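You operate a simulated robot arm through the tools that you are given. There is no shell and no other tool.

The job below is to be done with a simulated robot arm. You get a single attempt, and the scene is never put back.

## Task
Bring the water panel on line: lamp on, both couplings joined, blue and violet valves open.
Fine: join each coupling before its valve opens; both gauges must climb to 2 bar.

Only the result counts: the job must be done as asked and must still hold three seconds after the hand-in. Knocking over, shifting, dropping, spilling or breaking anything else fails it.

## Robot
A 7-joint arm with a two-finger parallel gripper, fixed in place. Base frame: the origin is on the floor under the middle of its stand, x ahead of it, y to its left, z up; the work surface is at about z = 0.86. Units: m, degrees, N and s.
With the tool pointing down near the work surface it reaches from about 0.36 to 0.74 m from the base axis. Its first joint turns from -143.0 to 143.0 degrees. Payload 3 kg.
Tool frame: the origin (TCP) lies between the finger pads and is the grasp point; the fingertips stand 0.03 m ahead of it; z points along the fingers, y is the line along which they close. Largest opening 0.11 m; finger width 0.02, thickness 0.01; the body of the gripper, 0.048 by 0.112 m, starts 0.055 m behind the TCP.
Orientation is that of the tool frame in the base frame, as [roll, pitch, yaw] about the fixed x, y, z axes, in that order (R = Rz(yaw) Ry(pitch) Rx(roll)). With the fingers straight down and closing along the base's y, the tool's x points along the base's -x, its y along +y and its z along -z.

## Interface
- The arm moves only by the tool send_rows. Its argument "series" is a list of rows, each a list of 7 numbers: the shift along the base's x, y, z in cm, then the turn, a rotation vector about the base's x, y, z in degrees, then the gripper command, from -1 (fully open) to 1 (shut), values between in proportion. In form: [[tx, ty, tz, rx, ry, rz, hand], ...]. A call has 1 to 20 rows; each row is the pose to reach, as a shift and turn from the pose commanded when the call began. A row lasts 0.2 s, in which the tool goes at most 0.05 m and 8.6 degrees; a call with a longer step from one row to the next is refused whole, and so is a gripper value outside its range. Where a pose cannot be reached the arm comes as near as it can. A force on the tool above 40 N (or 10 N above the force at the start of the call, whichever is more), or a blocked arm, ends the call early, and 0.2 s more pass. Each finger travels about 0.108 m/s and halts on what it meets, pressing with about 25 N; the grip force reading is that of the motor and also rises with nothing between the fingers. The clock runs only during rows and for 0.2 s after the last one: add rows that repeat a pose to give the fingers time. It gives the time, the measured TCP pose, the force on the tool (base axes), the opening and the grip force at its end, in the units of the frame above (readings bear some noise), with the torque about the TCP (base axes, N m) and any sound that the robot's microphone picked up, and new pictures: "views" is both (left out), scene, wrist or none.
- Cameras (640 x 400 px; columns grow to the right, rows downward): "scene" is fixed at [0.0515, 0.5026, 1.5913]; the picture's right is [-0.58, -0.81, 0.00], its down [-0.49, 0.35, -0.80] and it looks along [0.65, -0.47, -0.60] (base axes); focal length 348 px, centre (320, 200). "wrist" rides on the gripper at [0.072, 0.017, -0.103] in the tool frame; the picture's right is [-0.23, 0.97, 0.00], its down [-0.76, -0.18, -0.62] and it looks along [-0.61, -0.14, 0.78] (tool axes); focal length 222 px, centre (320, 200). There is no depth. A picture from a camera that has moved, and an enlarged one, comes with that camera's place and axes in the base frame and with its lens.
- slide_trunk(by): slides the trunk up (or, below 0, down) by that many m; the arm rides with it, the base frame stays. It gives what a move gives, with no picture.
- inspect(camera, box): a new picture of the part [left, top, right, bottom] of that camera's present view, enlarged. It takes no simulated time.
- hand_in(): hands the job in; it is judged then, once.

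Places have to be worked out from the pictures, the camera data and where the tool is seen. Open the gripper and draw the arm clear of the work before you hand the job in, unless the task says otherwise.

The tools are called after "Call:" by a JSON object that holds its "op" and its "data". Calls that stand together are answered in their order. send_rows: Moves the arm, as the interface text tells. Its arguments: {"type":"object","properties":{"series":{"type":"array"},"views":{"type":"string","enum":["both","scene","wrist","none"]}},"required":["series"]} The other tools are called the same way: slide_trunk (by) moves the trunk up or down; inspect (camera, box) takes an enlarged picture of a part of a camera's view; hand_in () hands the job in.

At the start:

```text
time_s: 0.0
eef_pos: [0.7081, -0.2778, 1.1882]
ee_rot: [-179.9, 0.1, 179.9]
wrist_force: [0.3, -0.6, 0.3]
moment: [-0.04, -0.02, -0.05]
grip_width: 0.1101
grasp_force: 0.0
trunk travel left (down, up): [-0.825, 0.065]
```

scene: 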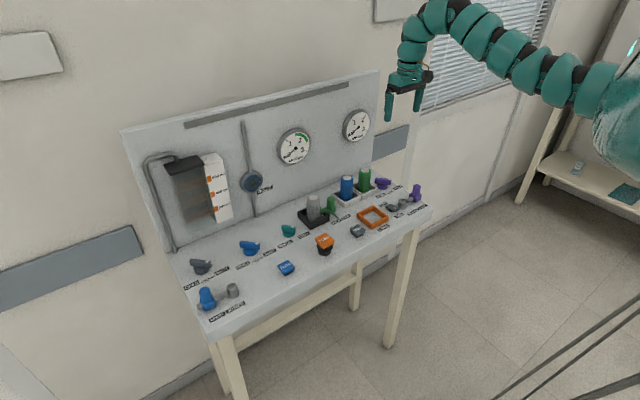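
wrist: 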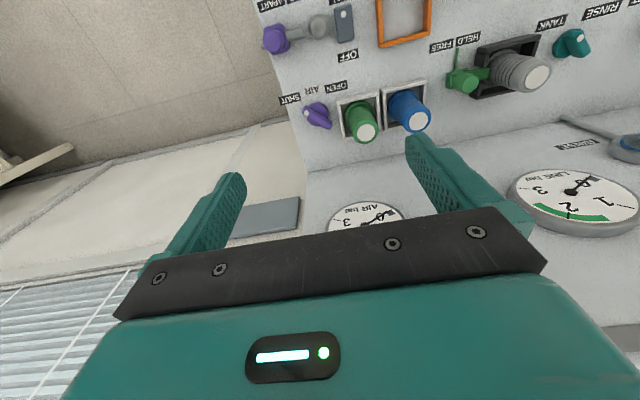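

I start by looking closer at the panel from the scene camera and the wrist camera before moving anything.

Call:
{"op": "inspect", "data": {"camera": "scene", "box": [170, 220, 310, 330]}}

Call:
{"op": "inspect", "data": {"camera": "scene", "box": [290, 150, 440, 260]}}

Call:
{"op": "inspect", "data": {"camera": "scene", "box": [120, 80, 390, 260]}}

Call:
{"op": "inspect", "data": {"camera": "wrist", "box": [240, 0, 640, 250]}}

```text
3.64 times, centred on (240, 275) of scene
camera zoom: at [0.0515, 0.5026, 1.5913], right [-0.58, -0.81, 0.0], down [-0.49, 0.35, -0.8], along [0.65, -0.47, -0.6], focal length 1265 px, centre (611, -73)
```

zoom: 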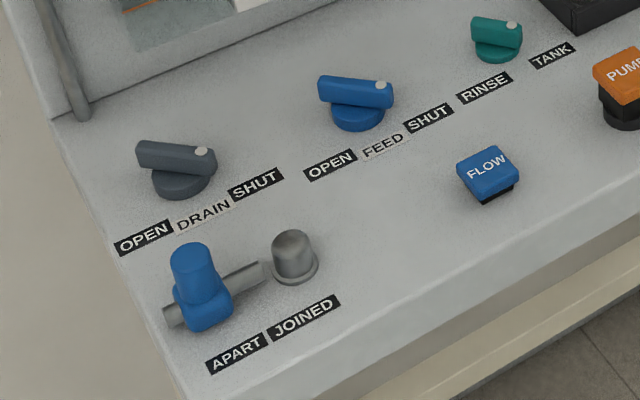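

```text
3.64 times, centred on (365, 205) of scene
camera zoom: at [0.0515, 0.5026, 1.5913], right [-0.58, -0.81, 0.0], down [-0.49, 0.35, -0.8], along [0.65, -0.47, -0.6], focal length 1265 px, centre (156, 182)
```

zoom: 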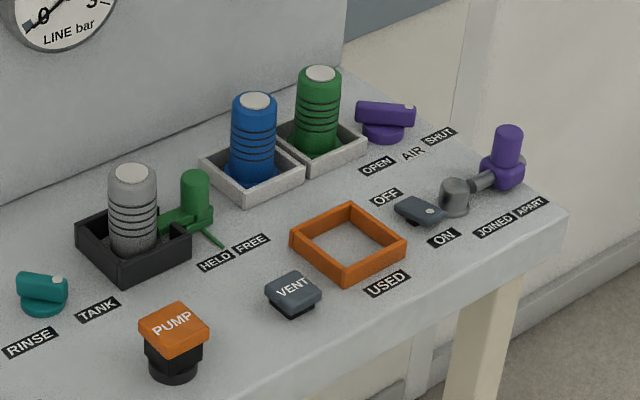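

```text
2.22 times, centred on (255, 170) of scene
camera zoom: at [0.0515, 0.5026, 1.5913], right [-0.58, -0.81, 0.0], down [-0.49, 0.35, -0.8], along [0.65, -0.47, -0.6], focal length 773 px, centre (464, 267)
```

zoom: 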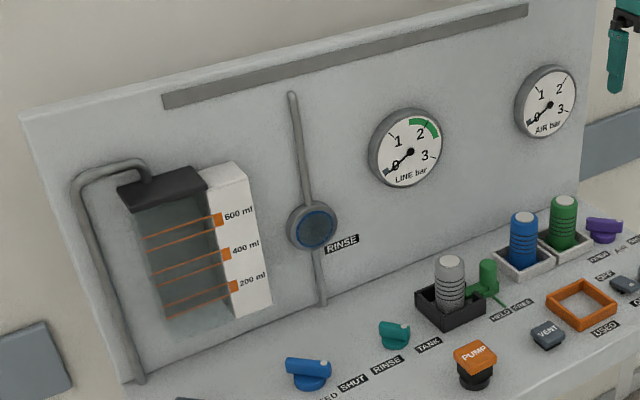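

```text
1.60 times, centred on (440, 125) of wrist
camera zoom: at [0.635, -0.2609, 1.2918], right [0.23, 0.97, 0.0], down [0.76, -0.18, 0.62], along [0.61, -0.14, -0.78], focal length 355 px, centre (128, 320)
```

zoom: 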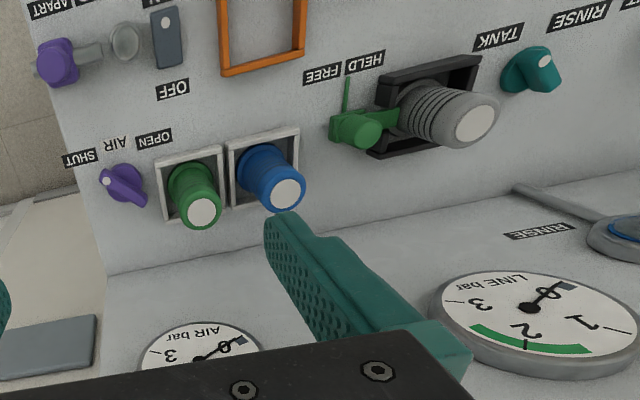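

The panel runs along y at x≈0.6–0.8: the blue coupling is near (0.64, 0.41), the blue FEED valve near (0.75, 0.25), the violet coupling near (0.64, -0.325) and the violet AIR valve near (0.76, -0.29). I'll draw back a bit to view the right end (rocker, coupling, valve) with the wrist camera.

Call:
{"op": "send_rows", "data": {"series": [[-4, 0, -3, 0, 0, 0, -1], [-8, 0, -6, 0, 0, 0, -1], [-12, 0, -9, 0, 0, 0, -1], [-16, -1, -12, 0, 0, 0, -1], [-19, -2, -14, 0, 0, 0, -1], [-19, -2, -14, 0, 0, 0, -1]]}}

```text
refused: row 4 steps farther than a row can; nothing moved
```

The fourth step was slightly over 5 cm, so I'll resend with smaller steps.

Call:
{"op": "send_rows", "data": {"series": [[-4, 0, -2.8, 0, 0, 0, -1], [-8, -0.4, -5.6, 0, 0, 0, -1], [-12, -0.8, -8.4, 0, 0, 0, -1], [-16, -1.2, -11.2, 0, 0, 0, -1], [-19, -2, -14, 0, 0, 0, -1], [-19, -2, -14, 0, 0, 0, -1]]}}

```text
time_s: 1.4
eef_pos: [0.708, -0.2775, 1.1888]
ee_rot: [-179.9, 0.1, 179.8]
wrist_force: [0.0, -0.1, 0.7]
moment: [-0.04, -0.02, 0.0]
grip_width: 0.1101
grasp_force: 0.0
out of reach, approached as far as the arm can: row 1, 2, 3, 4, 5, 6
trunk travel left (down, up): [-0.825, 0.065]
camera wrist: at [0.635, -0.2609, 1.2919], right [0.23, 0.97, 0.0], down [0.76, -0.18, 0.62], along [0.61, -0.14, -0.78], focal length 222 px, centre (320, 200)
```

scene: 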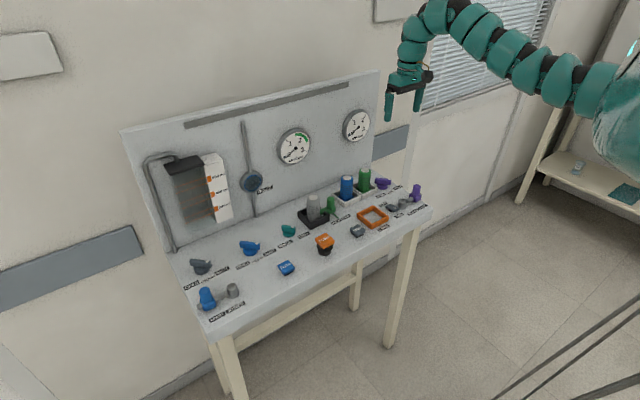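
wrist: 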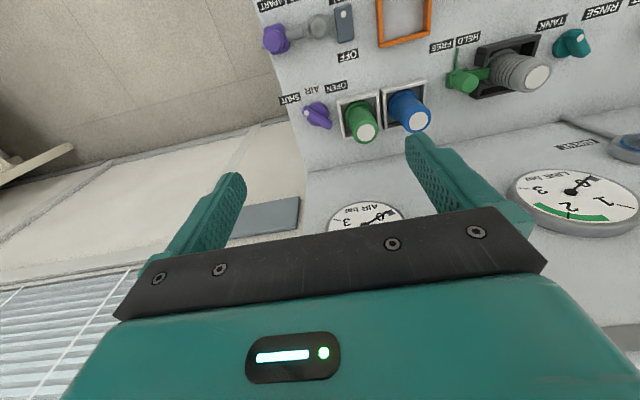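

The arm didn't move: at this trunk height the poses are out of reach. I'll lower the trunk by 0.12 m; the fingertips then sit at about z≈1.04, still above the cartridges (tops below ≈1.0).

Call:
{"op": "slide_trunk", "data": {"by": -0.12}}

```text
time_s: 2.9
eef_pos: [0.7076, -0.2767, 1.0686]
ee_rot: [180.0, -0.1, 179.9]
wrist_force: [1.4, 0.5, -1.0]
moment: [0.02, 0.02, 0.01]
grip_width: 0.1103
grasp_force: 0.1
trunk travel left (down, up): [-0.705, 0.185]
```

The trunk lowered the TCP to z≈1.069. Now I try a retreat toward the base to test the reach.

Call:
{"op": "send_rows", "data": {"series": [[-4, 0, 0, 0, 0, 0, -1], [-8, 0, 0, 0, 0, 0, -1], [-12, 0, 0, 0, 0, 0, -1], [-12, 0, 0, 0, 0, 0, -1]]}}

```text
time_s: 3.9
eef_pos: [0.7077, -0.2768, 1.0681]
ee_rot: [-179.9, 0.0, 179.9]
wrist_force: [-1.0, -0.4, 0.2]
moment: [-0.02, -0.01, -0.01]
grip_width: 0.1101
grasp_force: 0.1
out of reach, approached as far as the arm can: row 1, 2, 3, 4
trunk travel left (down, up): [-0.705, 0.185]
camera wrist: at [0.635, -0.261, 1.1719], right [0.23, 0.97, 0.0], down [0.76, -0.18, 0.62], along [0.61, -0.14, -0.78], focal length 222 px, centre (320, 200)
```

scene: 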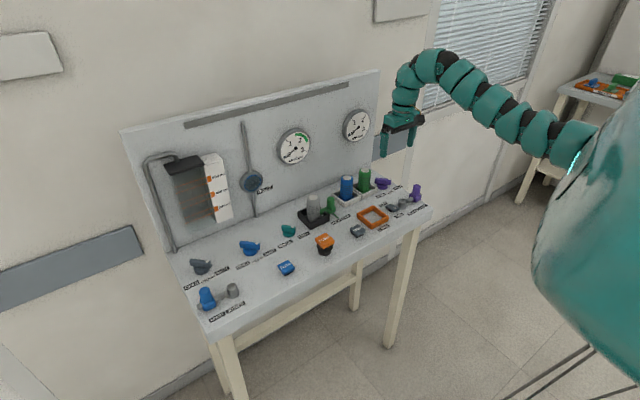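
wrist: 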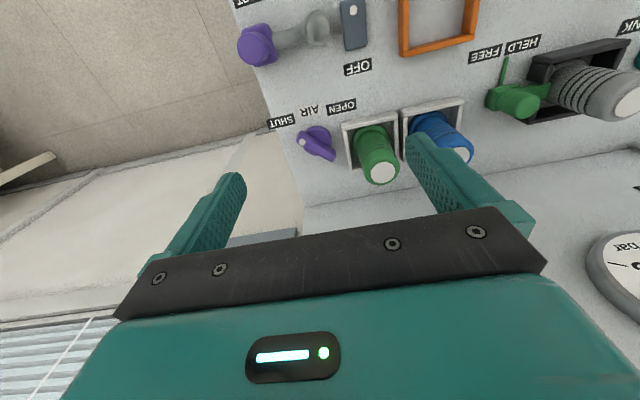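

Still no motion inwards. I test small moves in separate directions to learn what the arm can do from here.

Call:
{"op": "send_rows", "data": {"series": [[0, 0, 2, 0, 0, 0, -1], [0, 0, 2, 0, 0, 0, -1]], "views": "none"}}

Call:
{"op": "send_rows", "data": {"series": [[0, 2, 0, 0, 0, 0, -1], [0, 2, 0, 0, 0, 0, -1]], "views": "none"}}

Call:
{"op": "send_rows", "data": {"series": [[-1, 0, 0, 0, 0, 0, -1], [-1, 0, 0, 0, 0, 0, -1]], "views": "none"}}

Call:
{"op": "send_rows", "data": {"series": [[0, 0, -2, 0, 0, 0, -1], [0, 0, -2, 0, 0, 0, -1]], "views": "none"}}

```text
time_s: 4.5
eef_pos: [0.7072, -0.2791, 1.0872]
ee_rot: [179.9, 0.0, 180.0]
wrist_force: [0.5, -0.3, 0.2]
moment: [-0.02, -0.02, -0.01]
grip_width: 0.1104
grasp_force: 0.1
trunk travel left (down, up): [-0.705, 0.185]
```

```text
time_s: 5.1
eef_pos: [0.7073, -0.2599, 1.0898]
ee_rot: [179.8, 0.0, 179.9]
wrist_force: [0.0, -0.7, -0.6]
moment: [0.01, -0.03, 0.0]
grip_width: 0.11
grasp_force: 0.1
trunk travel left (down, up): [-0.705, 0.185]
```

```text
time_s: 5.7
eef_pos: [0.6993, -0.26, 1.0902]
ee_rot: [180.0, -0.1, 179.7]
wrist_force: [-0.2, 0.7, -1.0]
moment: [0.0, -0.01, -0.06]
grip_width: 0.11
grasp_force: 0.1
trunk travel left (down, up): [-0.705, 0.185]
```

```text
time_s: 6.3
eef_pos: [0.6982, -0.2597, 1.0898]
ee_rot: [-180.0, -0.3, 179.6]
wrist_force: [0.2, 0.0, 0.8]
moment: [0.03, -0.02, -0.01]
grip_width: 0.1102
grasp_force: 0.1
out of reach, approached as far as the arm can: row 1, 2
trunk travel left (down, up): [-0.705, 0.185]
```

Up and sideways work, down does not: the tool-down posture has a floor relative to the shoulder. So I raise the tool in the arm's frame and then lower the trunk to compensate.

Call:
{"op": "send_rows", "data": {"series": [[-2, 0, 4, 0, 0, 0, -1], [-4, 0, 8, 0, 0, 0, -1], [-6, 0, 12, 0, 0, 0, -1], [-8, 0, 16, 0, 0, 0, -1], [-10, 0, 20, 0, 0, 0, -1], [-12, 0, 24, 0, 0, 0, -1], [-12, 0, 24, 0, 0, 0, -1]]}}

```text
time_s: 7.9
eef_pos: [0.6818, -0.261, 1.154]
ee_rot: [-180.0, -0.1, 179.9]
wrist_force: [0.7, -0.2, 1.2]
moment: [0.01, -0.01, -0.02]
grip_width: 0.1099
grasp_force: 0.1
out of reach, approached as far as the arm can: row 1, 2, 3, 4, 5, 6, 7
trunk travel left (down, up): [-0.705, 0.185]
camera wrist: at [0.6079, -0.2449, 1.2592], right [0.23, 0.97, 0.0], down [0.76, -0.18, 0.62], along [0.61, -0.14, -0.78], focal length 222 px, centre (320, 200)
```

scene: 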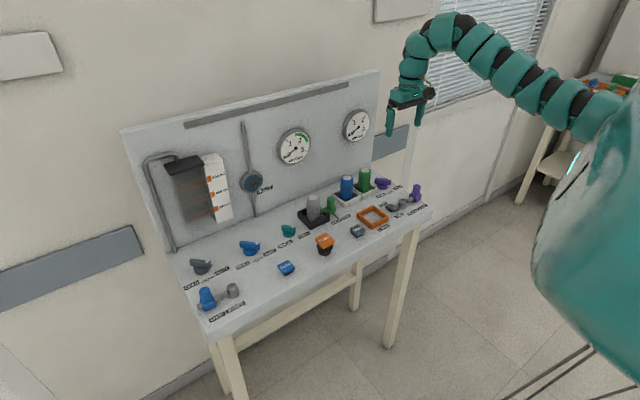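
wrist: 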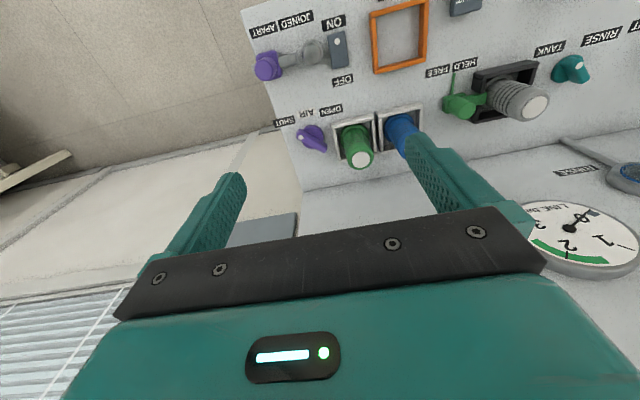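

The boundary moves inward as the tool rises relative to the shoulder, so I go straight up more here before lowering the trunk.

Call:
{"op": "send_rows", "data": {"series": [[0, 0, 4, 0, 0, 0, -1], [0, 0, 8, 0, 0, 0, -1], [0, 0, 12, 0, 0, 0, -1], [0, 0, 16, 0, 0, 0, -1], [0, 0, 20, 0, 0, 0, -1], [0, 0, 20, 0, 0, 0, -1]], "views": "none"}}

```text
time_s: 9.3
eef_pos: [0.741, -0.2682, 1.1821]
ee_rot: [179.9, 0.1, 179.8]
wrist_force: [-0.5, 0.2, -0.5]
moment: [0.01, -0.01, -0.01]
grip_width: 0.1102
grasp_force: 0.1
out of reach, approached as far as the arm can: row 1, 2, 3, 4, 5, 6
trunk travel left (down, up): [-0.705, 0.185]
```

The results look inconsistent with a hard boundary — it may be a step-size issue near a stretched posture. I test moving inward in small 1 cm steps.

Call:
{"op": "send_rows", "data": {"series": [[-1, 0, 0, 0, 0, 0, -1], [-2, 0, 0, 0, 0, 0, -1], [-3, 0, 0, 0, 0, 0, -1], [-4, 0, 0, 0, 0, 0, -1], [-5, 0, 0, 0, 0, 0, -1], [-6, 0, 0, 0, 0, 0, -1], [-7, 0, 0, 0, 0, 0, -1], [-8, 0, 0, 0, 0, 0, -1], [-8, 0, 0, 0, 0, 0, -1]]}}

```text
time_s: 11.3
eef_pos: [0.6808, -0.2741, 1.157]
ee_rot: [179.9, 0.1, 179.9]
wrist_force: [-0.3, -0.2, 0.7]
moment: [0.04, 0.0, 0.02]
grip_width: 0.1102
grasp_force: 0.1
out of reach, approached as far as the arm can: row 1, 2, 3, 4, 5, 6, 7, 8, 9
trunk travel left (down, up): [-0.705, 0.185]
camera wrist: at [0.6081, -0.2579, 1.2608], right [0.23, 0.97, 0.0], down [0.76, -0.18, 0.62], along [0.61, -0.14, -0.78], focal length 222 px, centre (320, 200)
```

scene: 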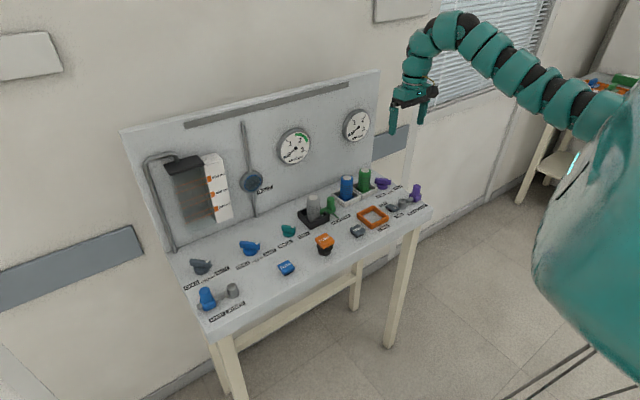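
wrist: 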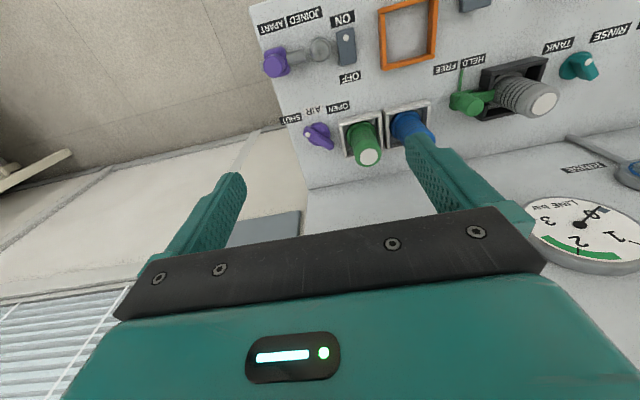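

The boundary is odd, so I look at the arm's posture in detail to understand its joints.

Call:
{"op": "inspect", "data": {"camera": "scene", "box": [370, 0, 640, 170]}}

Call:
{"op": "inspect", "data": {"camera": "scene", "box": [400, 60, 640, 400]}}

```text
2.35 times, centred on (505, 85) of scene
camera zoom: at [0.0515, 0.5026, 1.5913], right [-0.58, -0.81, 0.0], down [-0.49, 0.35, -0.8], along [0.65, -0.47, -0.6], focal length 818 px, centre (-115, 471)
```

zoom: 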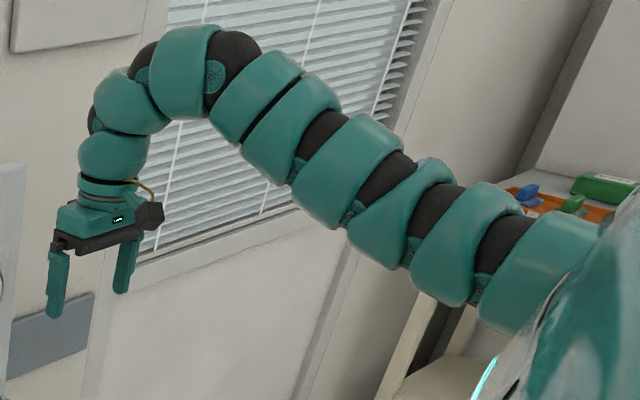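

```text
1.18 times, centred on (520, 230) of scene
camera zoom: at [0.0515, 0.5026, 1.5913], right [-0.58, -0.81, 0.0], down [-0.49, 0.35, -0.8], along [0.65, -0.47, -0.6], focal length 409 px, centre (85, 165)
```

zoom: 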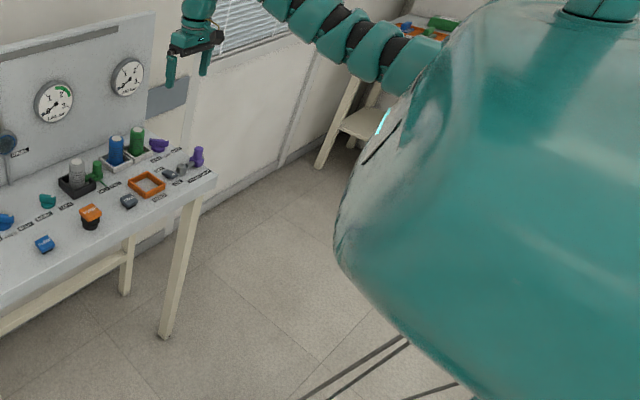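

The arm is nearly straight then bends sharply down at the wrist; bend limits seem to set the boundary. I test whether tilting the fingers outward (rotation about −y) frees inward motion.

Call:
{"op": "send_rows", "data": {"series": [[0, 0, 0, 0, -8, 0, -1], [0, 0, 0, 0, -16, 0, -1], [0, 0, 0, 0, -24, 0, -1], [0, 0, 0, 0, -24, 0, -1]], "views": "none"}}

Call:
{"op": "send_rows", "data": {"series": [[-2, 0, 0, 0, 0, 0, -1], [-4, 0, 0, 0, 0, 0, -1], [-6, 0, 0, 0, 0, 0, -1], [-6, 0, 0, 0, 0, 0, -1]], "views": "none"}}

```text
time_s: 12.3
eef_pos: [0.7131, -0.2998, 1.1548]
ee_rot: [179.6, 9.6, -172.7]
wrist_force: [0.2, 0.7, -0.5]
moment: [-0.03, 0.03, 0.01]
grip_width: 0.1099
grasp_force: 0.1
out of reach, approached as far as the arm can: row 1, 2, 3, 4
trunk travel left (down, up): [-0.705, 0.185]
```

```text
time_s: 13.3
eef_pos: [0.7111, -0.2998, 1.1561]
ee_rot: [179.5, 9.6, -172.7]
wrist_force: [1.0, -0.6, -0.1]
moment: [0.0, -0.01, -0.01]
grip_width: 0.1099
grasp_force: 0.0
out of reach, approached as far as the arm can: row 1, 2, 3, 4
trunk travel left (down, up): [-0.705, 0.185]
```

Yaw drifted by 7° during that compromise, so a roll joint may be at its limit. I test yaw in both directions.

Call:
{"op": "send_rows", "data": {"series": [[0, 0, 0, 0, 0, 8, -1], [0, 0, 0, 0, 0, 16, -1], [0, 0, 0, 0, 0, 16, -1]], "views": "none"}}

Call:
{"op": "send_rows", "data": {"series": [[-2, 0, 0, 0, 0, 0, -1], [-4, 0, 0, 0, 0, 0, -1], [-4, 0, 0, 0, 0, 0, -1]], "views": "none"}}

Call:
{"op": "send_rows", "data": {"series": [[0, 0, 0, 0, 0, -8, -1], [0, 0, 0, 0, 0, -16, -1], [0, 0, 0, 0, 0, -24, -1], [0, 0, 0, 0, 0, -32, -1], [0, 0, 0, 0, 0, -32, -1]], "views": "none"}}

Call:
{"op": "send_rows", "data": {"series": [[-2, 0, 0, 0, 0, 0, -1], [-4, 0, 0, 0, 0, 0, -1], [-4, 0, 0, 0, 0, 0, -1]], "views": "none"}}

```text
time_s: 14.1
eef_pos: [0.7124, -0.2972, 1.1563]
ee_rot: [179.5, 9.6, -156.6]
wrist_force: [0.5, 0.1, -0.5]
moment: [0.0, 0.04, -0.01]
grip_width: 0.1099
grasp_force: 0.1
trunk travel left (down, up): [-0.705, 0.185]
```

```text
time_s: 14.9
eef_pos: [0.7021, -0.2978, 1.1563]
ee_rot: [179.4, 9.6, -156.6]
wrist_force: [0.5, -0.3, 0.0]
moment: [-0.01, -0.01, -0.02]
grip_width: 0.1102
grasp_force: 0.2
out of reach, approached as far as the arm can: row 1, 2, 3
trunk travel left (down, up): [-0.705, 0.185]
```

```text
time_s: 16.1
eef_pos: [0.7101, -0.3003, 1.161]
ee_rot: [179.6, 9.6, 171.3]
wrist_force: [-0.3, 0.1, 0.3]
moment: [-0.04, -0.03, 0.0]
grip_width: 0.1101
grasp_force: 0.0
out of reach, approached as far as the arm can: row 1, 2, 3, 4, 5
trunk travel left (down, up): [-0.705, 0.185]
```

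```text
time_s: 16.9
eef_pos: [0.7129, -0.3015, 1.1596]
ee_rot: [179.5, 9.6, 171.3]
wrist_force: [0.4, 0.0, 0.2]
moment: [0.01, -0.02, 0.0]
grip_width: 0.1101
grasp_force: 0.0
out of reach, approached as far as the arm can: row 1, 2, 3
trunk travel left (down, up): [-0.705, 0.185]
```

Yaw is not the main limit. I probe the six directions with small moves from here to map where the arm can go.

Call:
{"op": "send_rows", "data": {"series": [[0, 0, 1.5, 0, 0, 0, -1], [0, 0, 3, 0, 0, 0, -1], [0, 0, 3, 0, 0, 0, -1]], "views": "none"}}

Call:
{"op": "send_rows", "data": {"series": [[0, 0, -1.5, 0, 0, 0, -1], [0, 0, -3, 0, 0, 0, -1], [0, 0, -4.5, 0, 0, 0, -1], [0, 0, -6, 0, 0, 0, -1], [0, 0, -6, 0, 0, 0, -1]], "views": "none"}}

Call:
{"op": "send_rows", "data": {"series": [[0, 2, 0, 0, 0, 0, -1], [0, 4, 0, 0, 0, 0, -1], [0, 6, 0, 0, 0, 0, -1], [0, 8, 0, 0, 0, 0, -1], [0, 8, 0, 0, 0, 0, -1]], "views": "none"}}

```text
time_s: 17.7
eef_pos: [0.7125, -0.3025, 1.1892]
ee_rot: [179.5, 9.6, 171.3]
wrist_force: [-0.9, -0.1, 0.7]
moment: [0.0, 0.0, 0.01]
grip_width: 0.1099
grasp_force: 0.0
trunk travel left (down, up): [-0.705, 0.185]
```

```text
time_s: 18.9
eef_pos: [0.7134, -0.3047, 1.1523]
ee_rot: [179.5, 9.4, 171.1]
wrist_force: [1.0, -0.2, 0.7]
moment: [0.0, -0.01, 0.0]
grip_width: 0.1099
grasp_force: 0.0
out of reach, approached as far as the arm can: row 3, 4, 5
trunk travel left (down, up): [-0.705, 0.185]
```

```text
time_s: 20.1
eef_pos: [0.7314, -0.2436, 1.1521]
ee_rot: [179.6, 9.5, 171.1]
wrist_force: [0.0, -0.5, 0.6]
moment: [0.02, 0.03, -0.01]
grip_width: 0.1099
grasp_force: 0.1
out of reach, approached as far as the arm can: row 1, 2, 3, 4, 5
trunk travel left (down, up): [-0.705, 0.185]
```

The limit is a radius that shrinks as the tool goes up. I climb in small increments to see the upper bound, then try coming in there.

Call:
{"op": "send_rows", "data": {"series": [[0, 0, 2, 0, 2.4, 0, -1], [0, 0, 4, 0, 4.8, 0, -1], [0, 0, 6, 0, 7.2, 0, -1], [0, 0, 8, 0, 9.5, 0, -1], [0, 0, 8, 0, 9.5, 0, -1]], "views": "none"}}

Call:
{"op": "send_rows", "data": {"series": [[-1, 0, 0, 0, 0, 0, -1], [-2, 0, 0, 0, 0, 0, -1], [-3, 0, 0, 0, 0, 0, -1], [-4, 0, 0, 0, 0, 0, -1], [-4, 0, 0, 0, 0, 0, -1]], "views": "none"}}

Call:
{"op": "send_rows", "data": {"series": [[0, 0, 2, 0, 0, 0, -1], [0, 0, 4, 0, 0, 0, -1], [0, 0, 6, 0, 0, 0, -1], [0, 0, 8, 0, 0, 0, -1], [0, 0, 8, 0, 0, 0, -1]], "views": "none"}}

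```text
time_s: 21.3
eef_pos: [0.7505, -0.2463, 1.1853]
ee_rot: [-179.1, 0.3, 171.4]
wrist_force: [-0.2, 0.4, 0.4]
moment: [0.02, -0.03, -0.02]
grip_width: 0.1102
grasp_force: 0.0
out of reach, approached as far as the arm can: row 3, 4, 5
trunk travel left (down, up): [-0.705, 0.185]
```

```text
time_s: 22.5
eef_pos: [0.718, -0.2464, 1.1704]
ee_rot: [-179.2, 0.3, 171.4]
wrist_force: [0.1, 0.0, 0.3]
moment: [0.0, -0.02, -0.01]
grip_width: 0.11
grasp_force: 0.1
out of reach, approached as far as the arm can: row 1, 2, 3, 4, 5
trunk travel left (down, up): [-0.705, 0.185]
```

```text
time_s: 23.7
eef_pos: [0.7462, -0.2486, 1.1836]
ee_rot: [-179.1, 0.2, 171.4]
wrist_force: [-0.2, 0.2, 0.6]
moment: [-0.04, -0.04, 0.02]
grip_width: 0.11
grasp_force: 0.0
out of reach, approached as far as the arm can: row 1, 2, 3, 4, 5
trunk travel left (down, up): [-0.705, 0.185]
```

The tool-down region here is a wedge with its corner at r≈0.73, as for an arm held in one vertical plane. I'll try to break the elbow's symmetry by a sideways tilt of the tool and see whether it frees inward motion.

Call:
{"op": "send_rows", "data": {"series": [[0, 0, 0, 8, 0, 0, -1], [0, 0, 0, 16, 0, 0, -1], [0, 0, 0, 24, 0, 0, -1], [0, 0, 0, 32, 0, 0, -1], [0, 0, 0, 32, 0, 0, -1]], "views": "none"}}

Call:
{"op": "send_rows", "data": {"series": [[-1, 0, 0, 0, 0, 0, -1], [-2, 0, 0, 0, 0, 0, -1], [-3, 0, 0, 0, 0, 0, -1], [-4, 0, 0, 0, 0, 0, -1], [-5, 0, 0, 0, 0, 0, -1], [-6, 0, 0, 0, 0, 0, -1], [-6, 0, 0, 0, 0, 0, -1]]}}

```text
time_s: 24.9
eef_pos: [0.7462, -0.2488, 1.1827]
ee_rot: [149.1, -4.3, 172.6]
wrist_force: [0.4, 0.1, 0.1]
moment: [-0.02, 0.0, 0.0]
grip_width: 0.1101
grasp_force: 0.1
trunk travel left (down, up): [-0.705, 0.185]
```

```text
time_s: 26.5
eef_pos: [0.6864, -0.2492, 1.1804]
ee_rot: [149.3, -4.4, 172.7]
wrist_force: [0.4, 0.1, -1.0]
moment: [-0.02, 0.02, -0.03]
grip_width: 0.1101
grasp_force: 0.0
trunk travel left (down, up): [-0.705, 0.185]
camera wrist: at [0.617, -0.2802, 1.2852], right [0.37, 0.8, 0.48], down [0.73, -0.57, 0.39], along [0.58, 0.2, -0.79], focal length 222 px, centre (320, 200)
```

scene: 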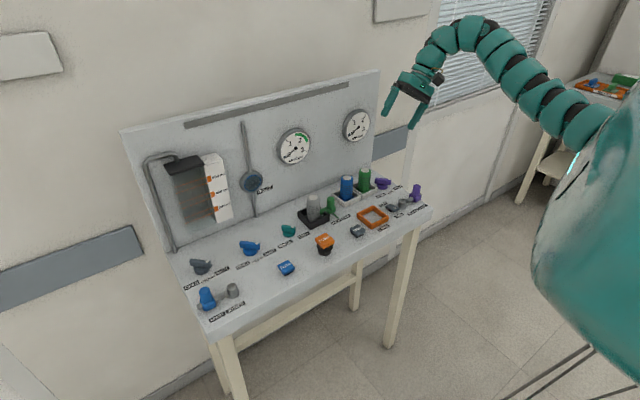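
wrist: 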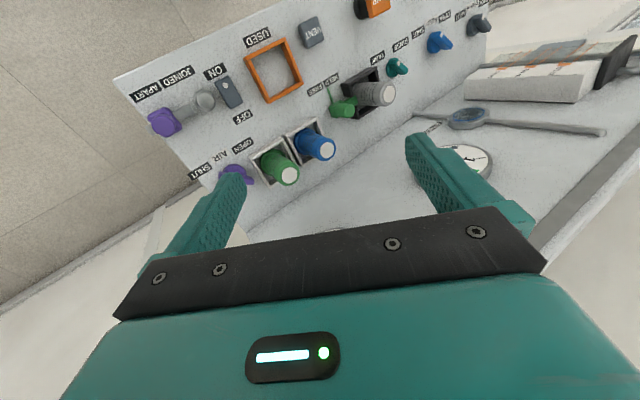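

That freed it: the arm now bows sideways and reached every row. I keep moving inward and upward in this posture, then will untilt.

Call:
{"op": "send_rows", "data": {"series": [[-3, 0, 2, 0, 0, 0, -1], [-6, 0, 4, 0, 0, 0, -1], [-9, 0, 6, 0, 0, 0, -1], [-12, 0, 8, 0, 0, 0, -1], [-15, 0, 10, 0, 0, 0, -1], [-15, 0, 10, 0, 0, 0, -1]], "views": "none"}}

Call:
{"op": "send_rows", "data": {"series": [[0, 0, 0, -8, 0, 0, -1], [0, 0, 0, -16, 0, 0, -1], [0, 0, 0, -24, 0, 0, -1], [0, 0, 0, -32, 0, 0, -1], [0, 0, 0, -32, 0, 0, -1]]}}

```text
time_s: 27.9
eef_pos: [0.6141, -0.2483, 1.2359]
ee_rot: [149.1, -4.0, 172.5]
wrist_force: [-1.1, 0.0, 0.3]
moment: [-0.03, 0.01, 0.02]
grip_width: 0.1103
grasp_force: 0.0
out of reach, approached as far as the arm can: row 3, 4, 5, 6
trunk travel left (down, up): [-0.705, 0.185]
```

```text
time_s: 29.1
eef_pos: [0.6889, -0.2631, 1.1573]
ee_rot: [-179.0, 0.3, 171.4]
wrist_force: [-1.0, -0.1, -0.4]
moment: [0.04, 0.0, -0.01]
grip_width: 0.11
grasp_force: 0.0
out of reach, approached as far as the arm can: row 1, 2, 3, 4, 5
trunk travel left (down, up): [-0.705, 0.185]
camera wrist: at [0.6192, -0.2346, 1.2609], right [0.37, 0.93, -0.02], down [0.72, -0.28, 0.63], along [0.58, -0.24, -0.78], focal length 222 px, centre (320, 200)
```

scene: 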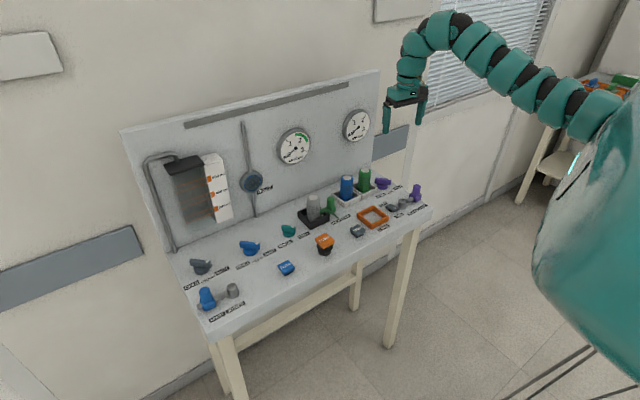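
wrist: 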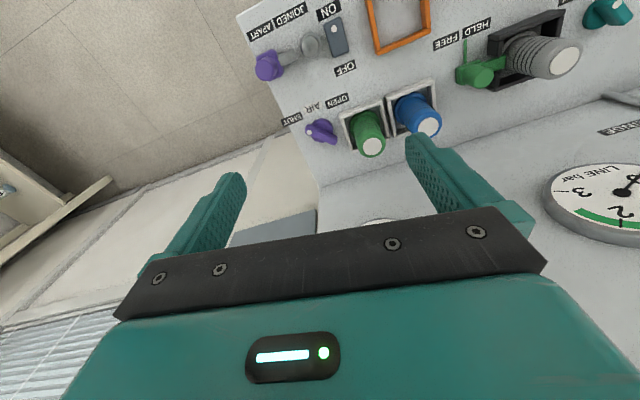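

Untilting pulled it back out, so tool-down may only be available much lower relative to the shoulder, via another branch. I'll tilt again, come in, and then go down in the tilted posture with the trunk where it is.

Call:
{"op": "send_rows", "data": {"series": [[0, 0, 0, 8, 0, 0, -1], [0, 0, 0, 16, 0, 0, -1], [-1, 0, 0, 24, 0, 0, -1], [-3, 0, 0, 32, 0, 0, -1], [-6, 0, 0, 32, 0, 0, -1], [-9, 0, 0, 32, 0, 0, -1], [-12, 0, 0, 32, 0, 0, -1], [-12, 0, 0, 32, 0, 0, -1]], "views": "none"}}

Call:
{"op": "send_rows", "data": {"series": [[0, 0, -2, 0, 0, 0, -1], [0, 0, -4, 0, 0, 0, -1], [0, 0, -6, 0, 0, 0, -1], [0, 0, -8, 0, 0, 0, -1], [0, 0, -8, 0, 0, 0, -1]]}}

```text
time_s: 30.9
eef_pos: [0.6471, -0.2626, 1.156]
ee_rot: [149.2, -4.3, 172.6]
wrist_force: [0.2, 0.3, -0.2]
moment: [0.02, 0.0, -0.01]
grip_width: 0.11
grasp_force: 0.1
out of reach, approached as far as the arm can: row 5, 6, 7, 8
trunk travel left (down, up): [-0.705, 0.185]
```

```text
time_s: 32.1
eef_pos: [0.6562, -0.2695, 1.0813]
ee_rot: [149.3, -4.6, 172.6]
wrist_force: [-0.8, -0.4, 0.8]
moment: [-0.03, 0.02, 0.02]
grip_width: 0.11
grasp_force: 0.0
out of reach, approached as far as the arm can: row 2, 3, 4, 5
trunk travel left (down, up): [-0.705, 0.185]
camera wrist: at [0.5869, -0.2996, 1.1854], right [0.37, 0.8, 0.48], down [0.73, -0.57, 0.38], along [0.58, 0.21, -0.79], focal length 222 px, centre (320, 200)
```

scene: 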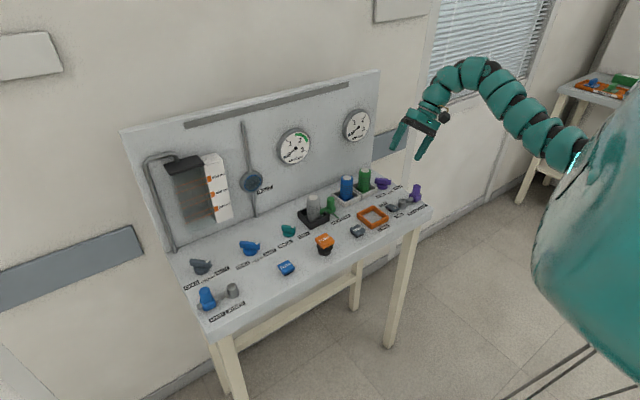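
wrist: 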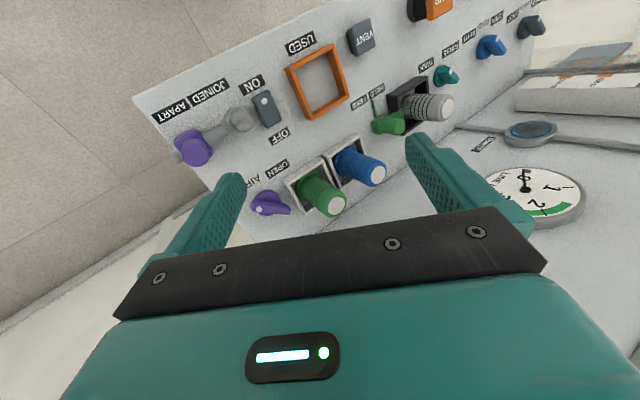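

The tilted arm dropped 7.5 cm. To explore postures without risk to the bench, I swing the arm to the free side (azimuth ≈ −62°), rotating the tool along with it.

Call:
{"op": "send_rows", "data": {"series": [[-2.04, -4.5, 0, 0, 0, -4, -1], [-4.39, -8.86, 0, 0, 0, -8, -1], [-7.04, -13.05, 0, 0, 0, -12, -1], [-9.97, -17.05, 0, 0, 0, -16, -1], [-13.15, -20.8, 0, 0, 0, -20, -1], [-16.6, -24.35, 0, 0, 0, -24, -1], [-20.3, -27.65, 0, 0, 0, -28, -1], [-24.2, -30.68, 0, 0, 0, -32, -1], [-28.35, -33.4, 0, 0, 0, -36, -1], [-32.6, -35.85, 0, 0, 0, -40, -1], [-32.6, -35.85, 0, 0, 0, -40, -1]]}}

```text
time_s: 34.5
eef_pos: [0.287, -0.66, 1.1171]
ee_rot: [149.3, -4.6, 132.6]
wrist_force: [2.1, -0.3, 0.0]
moment: [0.0, 0.07, 0.06]
grip_width: 0.11
grasp_force: 0.1
out of reach, approached as far as the arm can: row 1, 2, 3, 4, 5, 6, 7, 8, 9, 10, 11
trunk travel left (down, up): [-0.705, 0.185]
camera wrist: at [0.2135, -0.6389, 1.2192], right [0.8, 0.37, 0.48], down [0.19, -0.9, 0.38], along [0.57, -0.21, -0.79], focal length 222 px, centre (320, 200)
```

scene: 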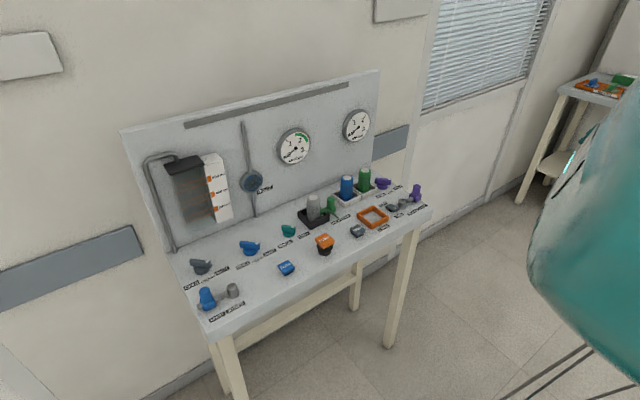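
wrist: 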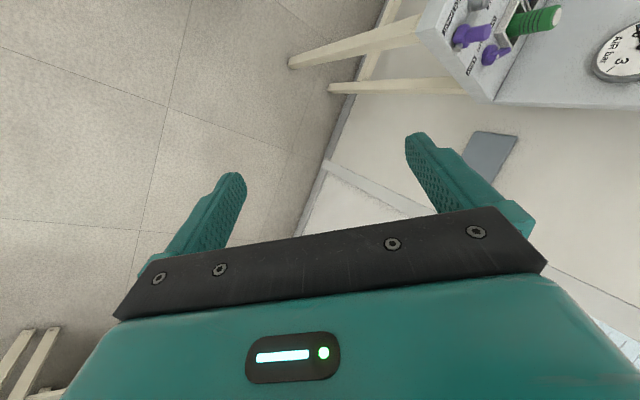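

Now the arm is over free floor. Here I rotate the tool to point mostly outward (about 60° from vertical) while lowering, which should be a natural reaching posture, to move the arm to another branch.

Call:
{"op": "send_rows", "data": {"series": [[-0.2, -0.9, -0.7, -6.93, -1.04, -3.14, -1], [-0.3, -1.8, -1.3, -13.87, -2.08, -6.28, -1], [-0.5, -2.7, -2.0, -20.8, -3.12, -9.42, -1], [-0.7, -3.6, -2.7, -27.7, -4.16, -12.56, -1], [-0.9, -4.5, -3.4, -34.7, -5.2, -15.7, -1], [-1.0, -5.4, -4.0, -41.6, -6.24, -18.84, -1], [-1.2, -6.3, -4.7, -48.5, -7.28, -21.98, -1], [-1.4, -7.2, -5.4, -55.5, -8.32, -25.1, -1], [-1.5, -8.1, -6.0, -62.4, -9.36, -28.3, -1], [-1.7, -9.0, -6.7, -69.3, -10.4, -31.4, -1], [-1.7, -9.0, -6.7, -69.3, -10.4, -31.4, -1]]}}

```text
time_s: 37.1
eef_pos: [0.2448, -0.7529, 0.8636]
ee_rot: [174.9, 35.1, 113.0]
wrist_force: [-0.5, -0.9, 0.6]
moment: [0.03, -0.02, 0.02]
grip_width: 0.1097
grasp_force: 0.1
out of reach, approached as far as the arm can: row 1, 2, 3, 4, 5, 6, 7, 8, 9
trunk travel left (down, up): [-0.705, 0.185]
stopped in row 11: the arm was blocked; the commanded pose is now the measured one
camera wrist: at [0.2037, -0.641, 0.9082], right [0.95, 0.26, 0.2], down [-0.11, -0.34, 0.93], along [0.31, -0.9, -0.3], focal length 222 px, centre (320, 200)
```

scene: 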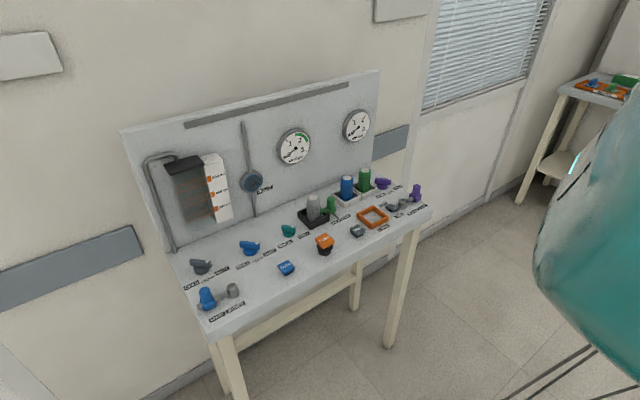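
wrist: 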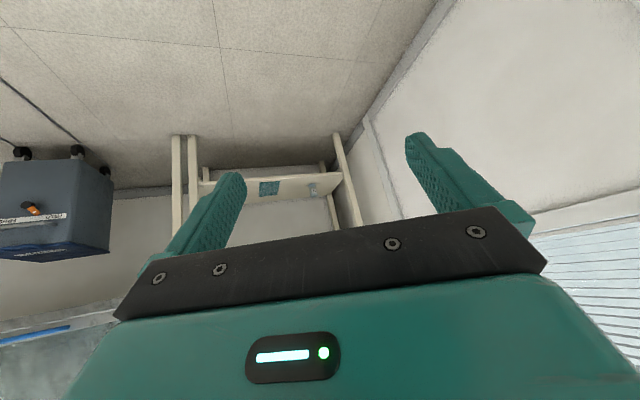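

The arm flipped to a lower-reaching branch (TCP now at z≈0.86, 35° outward tilt, no contact force). I try bringing the tool to vertical while drawing in and rising a little.

Call:
{"op": "send_rows", "data": {"series": [[-0.6, 1.9, 1.6, 6, 3.7, 0, -1], [-1.2, 3.8, 3.2, 12, 7.4, 0, -1], [-1.8, 5.7, 4.8, 18, 11.2, 0, -1], [-2.4, 7.6, 6.4, 24, 15, 0, -1], [-3.1, 9.5, 8, 30.1, 18.7, 0, -1], [-3.1, 9.5, 8, 30.1, 18.7, 0, -1]], "views": "both"}}

```text
time_s: 38.5
eef_pos: [0.2133, -0.6542, 0.9046]
ee_rot: [-179.5, 2.3, 114.8]
wrist_force: [0.3, 0.0, 0.3]
moment: [0.04, -0.03, 0.0]
grip_width: 0.1101
grasp_force: 0.0
out of reach, approached as far as the arm can: row 5, 6
trunk travel left (down, up): [-0.705, 0.185]
camera wrist: at [0.1959, -0.5778, 1.0057], right [0.98, 0.2, 0.0], down [0.15, -0.74, 0.65], along [0.13, -0.64, -0.76], focal length 222 px, centre (320, 200)
```

scene: 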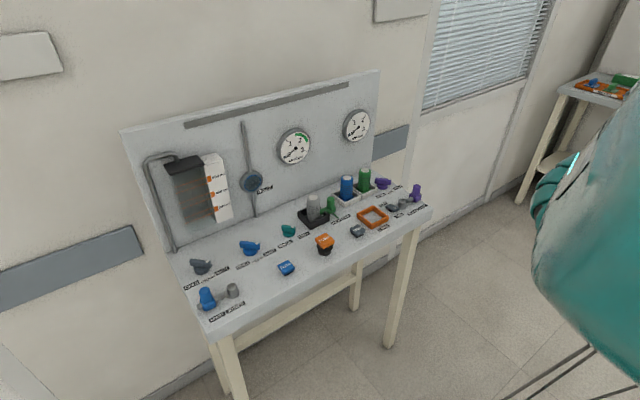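
wrist: 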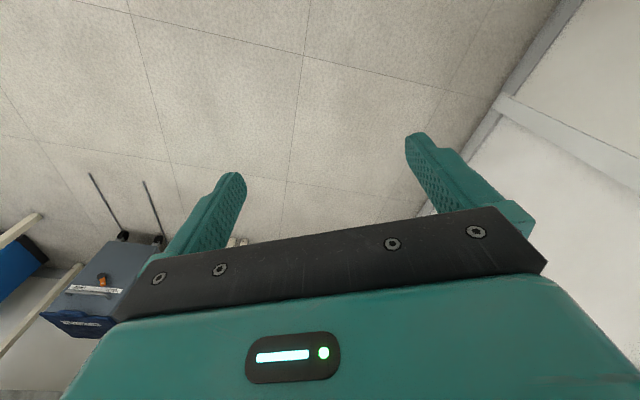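

Now the tool is near vertical at r≈0.69, z≈0.905 in the lower branch. I probe moving inward radially from here.

Call:
{"op": "send_rows", "data": {"series": [[-0.9, 2.9, 0, 0, 0, 0, -1], [-1.9, 5.7, 0, 0, 0, 0, -1], [-2.8, 8.6, 0, 0, 0, 0, -1], [-3.7, 11.4, 0, 0, 0, 0, -1], [-4.6, 14.3, 0, 0, 0, 0, -1], [-4.6, 14.3, 0, 0, 0, 0, -1]], "views": "none"}}

Call:
{"op": "send_rows", "data": {"series": [[0, 0, 2, 0, 0, 0, -1], [0, 0, 4, 0, 0, 0, -1], [0, 0, 6, 0, 0, 0, -1], [0, 0, 8, 0, 0, 0, -1], [0, 0, 8, 0, 0, 0, -1]], "views": "none"}}

Call:
{"op": "send_rows", "data": {"series": [[0, 0, -2, 0, 0, 0, -1], [0, 0, -4, 0, 0, 0, -1], [0, 0, -6, 0, 0, 0, -1], [0, 0, -8, 0, 0, 0, -1], [0, 0, -8, 0, 0, 0, -1]], "views": "none"}}

```text
time_s: 39.9
eef_pos: [0.1689, -0.5131, 0.9059]
ee_rot: [179.9, 0.1, 114.8]
wrist_force: [-0.4, 0.2, 0.0]
moment: [-0.02, -0.01, -0.02]
grip_width: 0.1097
grasp_force: 0.0
out of reach, approached as far as the arm can: row 1, 2, 3
trunk travel left (down, up): [-0.705, 0.185]
```

```text
time_s: 41.1
eef_pos: [0.1675, -0.5126, 0.9264]
ee_rot: [-179.6, 0.2, 115.1]
wrist_force: [-0.4, 0.6, 0.1]
moment: [0.02, 0.06, 0.01]
grip_width: 0.1099
grasp_force: 0.1
out of reach, approached as far as the arm can: row 2, 3, 4, 5
trunk travel left (down, up): [-0.705, 0.185]
```

```text
time_s: 42.3
eef_pos: [0.1669, -0.5142, 0.8435]
ee_rot: [179.9, 0.2, 114.7]
wrist_force: [-0.4, -0.3, 0.0]
moment: [0.01, -0.02, 0.0]
grip_width: 0.1101
grasp_force: 0.2
trunk travel left (down, up): [-0.705, 0.185]
```

The lower branch is the useful one (r=0.54 here, upper limit about z_rel≈1.05). I raise the trunk by 0.16 so the work surface falls well inside this branch.

Call:
{"op": "slide_trunk", "data": {"by": 0.16}}

```text
time_s: 44.1
eef_pos: [0.1664, -0.5137, 1.0043]
ee_rot: [179.9, 0.1, 114.8]
wrist_force: [0.2, -0.5, 0.5]
moment: [-0.01, 0.03, 0.0]
grip_width: 0.1102
grasp_force: 0.0
trunk travel left (down, up): [-0.865, 0.025]
```

Now I swing back toward the right end of the bench at r≈0.54, turning the tool back to yaw 180 along the way.

Call:
{"op": "send_rows", "data": {"series": [[3.98, 1.46, 0, 0, 0, 6.52, -1], [7.83, 3.24, 0, 0, 0, 13.04, -1], [11.53, 5.3, 0, 0, 0, 19.56, -1], [15.06, 7.66, 0, 0, 0, 26.08, -1], [18.39, 10.28, 0, 0, 0, 32.6, -1], [21.51, 13.15, 0, 0, 0, 39.1, -1], [24.39, 16.26, 0, 0, 0, 45.6, -1], [27.02, 19.59, 0, 0, 0, 52.2, -1], [29.38, 23.11, 0, 0, 0, 58.7, -1], [31.45, 26.81, 0, 0, 0, 65.2, -1], [31.45, 26.81, 0, 0, 0, 65.2, -1]]}}

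```text
time_s: 46.5
eef_pos: [0.4806, -0.2457, 1.0038]
ee_rot: [179.9, 0.1, 180.0]
wrist_force: [0.4, 0.2, 0.0]
moment: [0.04, -0.01, -0.06]
grip_width: 0.1099
grasp_force: 0.0
trunk travel left (down, up): [-0.865, 0.025]
camera wrist: at [0.4079, -0.2302, 1.1081], right [0.23, 0.97, 0.0], down [0.76, -0.18, 0.62], along [0.61, -0.14, -0.78], focal length 222 px, centre (320, 200)
```

scene: 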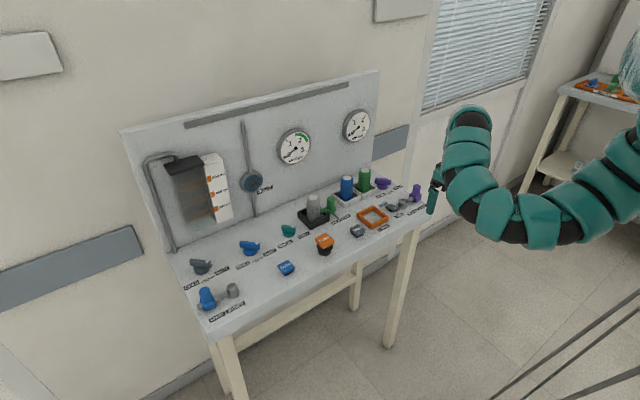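
wrist: 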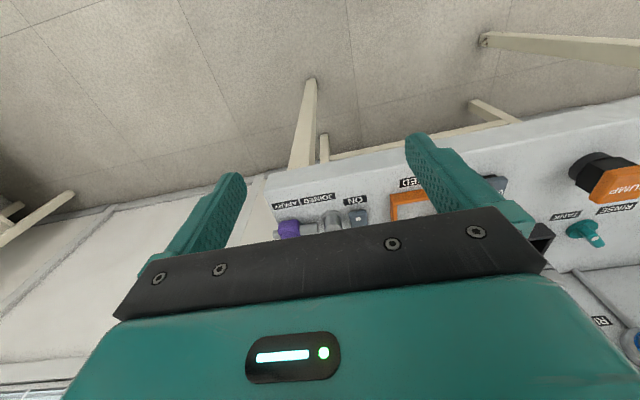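

I'm over the front of the bench in the good branch. I move forward to about (0.62, -0.30, 1.02) to look down on the rocker, violet coupling and violet valve.

Call:
{"op": "send_rows", "data": {"series": [[3.5, -1.4, 0.4, 0, 0, 0, -1], [7, -2.7, 0.8, 0, 0, 0, -1], [10.5, -4, 1.2, 0, 0, 0, -1], [13.9, -5.4, 1.6, 0, 0, 0, -1], [13.9, -5.4, 1.6, 0, 0, 0, -1]]}}

```text
time_s: 47.7
eef_pos: [0.6216, -0.2995, 1.0208]
ee_rot: [180.0, 0.2, 179.9]
wrist_force: [-0.5, -0.3, -0.1]
moment: [-0.02, 0.01, 0.02]
grip_width: 0.1101
grasp_force: 0.0
trunk travel left (down, up): [-0.865, 0.025]
camera wrist: at [0.5467, -0.2826, 1.1256], right [0.23, 0.97, 0.0], down [0.76, -0.18, 0.63], along [0.61, -0.14, -0.78], focal length 222 px, centre (320, 200)
```

scene: 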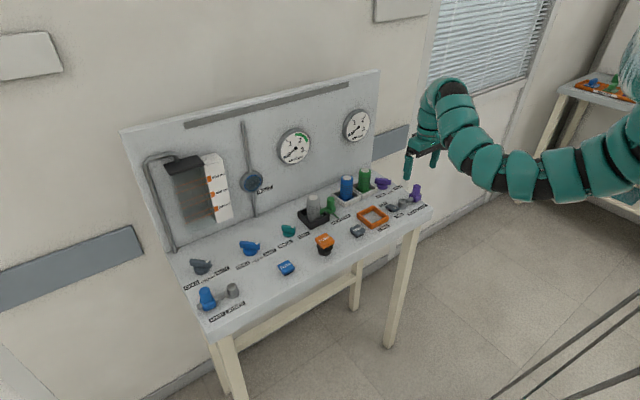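
wrist: 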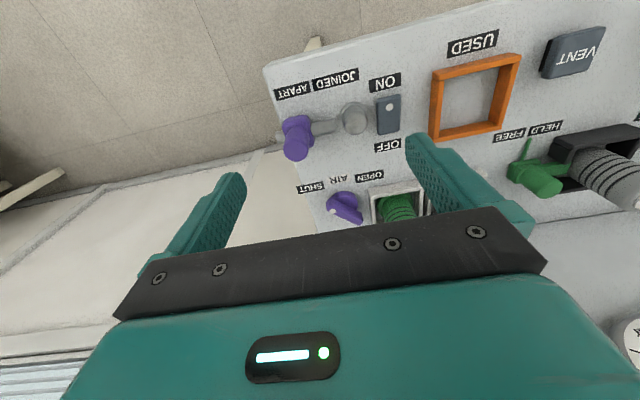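

All reachable now. I inspect the rocker, violet coupling and valve closely from here.

Call:
{"op": "inspect", "data": {"camera": "wrist", "box": [260, 60, 420, 160]}}

Call:
{"op": "inspect", "data": {"camera": "wrist", "box": [290, 150, 450, 250]}}

Call:
{"op": "inspect", "data": {"camera": "scene", "box": [365, 165, 445, 225]}}

```text
4.00 times, centred on (340, 110) of wrist
camera zoom: at [0.5467, -0.2826, 1.1256], right [0.23, 0.97, 0.0], down [0.76, -0.18, 0.63], along [0.61, -0.14, -0.78], focal length 888 px, centre (240, 560)
```

zoom: 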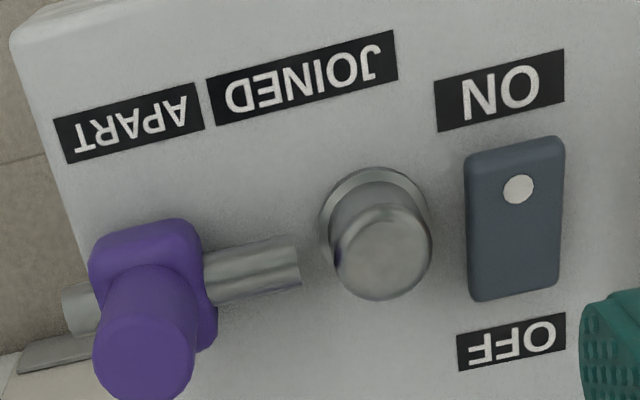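

```text
4.00 times, centred on (370, 200) of wrist
camera zoom: at [0.5467, -0.2826, 1.1256], right [0.23, 0.97, 0.0], down [0.76, -0.18, 0.63], along [0.61, -0.14, -0.78], focal length 888 px, centre (120, 200)
```

zoom: 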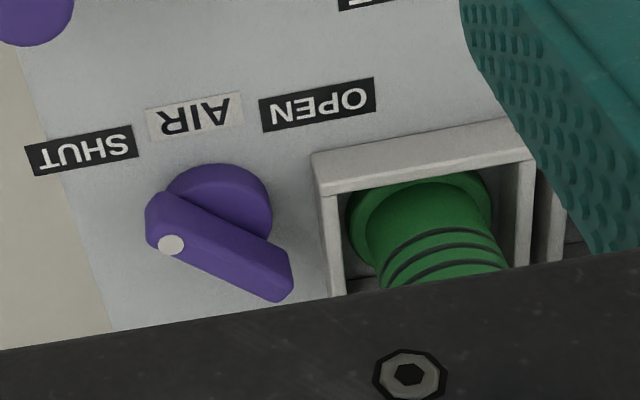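

```text
6.67 times, centred on (405, 195) of scene
camera zoom: at [0.0515, 0.5026, 1.5913], right [-0.58, -0.81, 0.0], down [-0.49, 0.35, -0.8], along [0.65, -0.47, -0.6], focal length 2318 px, centre (-247, 233)
```

zoom: 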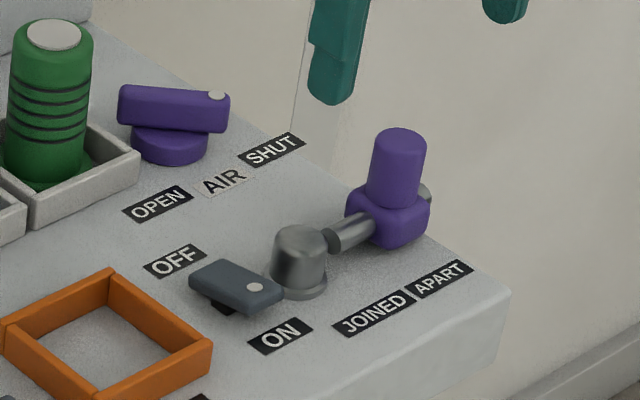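

The rocker plate spans x≈0.620–0.660 at y≈-0.229 (ON end near x=0.627), socket at (0.631,-0.266), violet handle at (0.631,-0.326). I'll close the fingers, move above the ON end and stop about 2–3 cm over it.

Call:
{"op": "send_rows", "data": {"series": [[0.1, 2.5, -1, 0, 0, 0, 0], [0.3, 5, -2.5, 0, 0, 0, 1], [0.5, 7.1, -4.5, 0, 0, 0, 1], [0.5, 7.1, -7, 0, 0, 0, 1], [0.5, 7.1, -8, 0, 0, 0, 1], [0.5, 7.1, -8, 0, 0, 0, 1]]}}

```text
time_s: 49.1
eef_pos: [0.6271, -0.2293, 0.9392]
ee_rot: [179.9, 0.2, -180.0]
wrist_force: [0.1, -0.1, -0.1]
moment: [0.01, 0.02, 0.04]
grip_width: 0.0001
grasp_force: 25.0
trunk travel left (down, up): [-0.865, 0.025]
camera wrist: at [0.5543, -0.2132, 1.0435], right [0.23, 0.97, 0.0], down [0.76, -0.18, 0.63], along [0.61, -0.14, -0.78], focal length 222 px, centre (320, 200)
```

scene: 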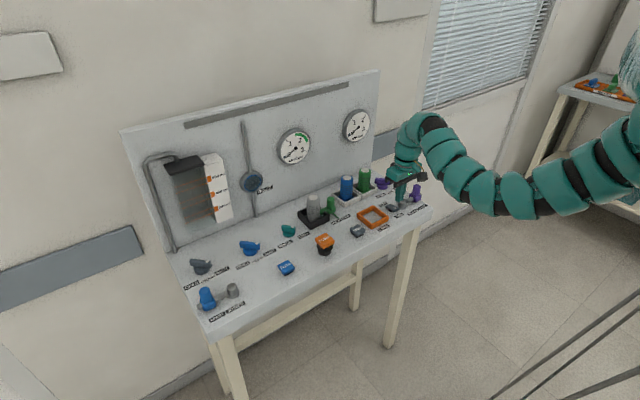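
wrist: 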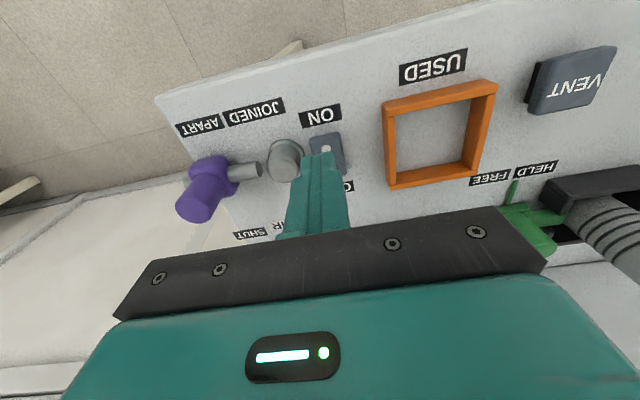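

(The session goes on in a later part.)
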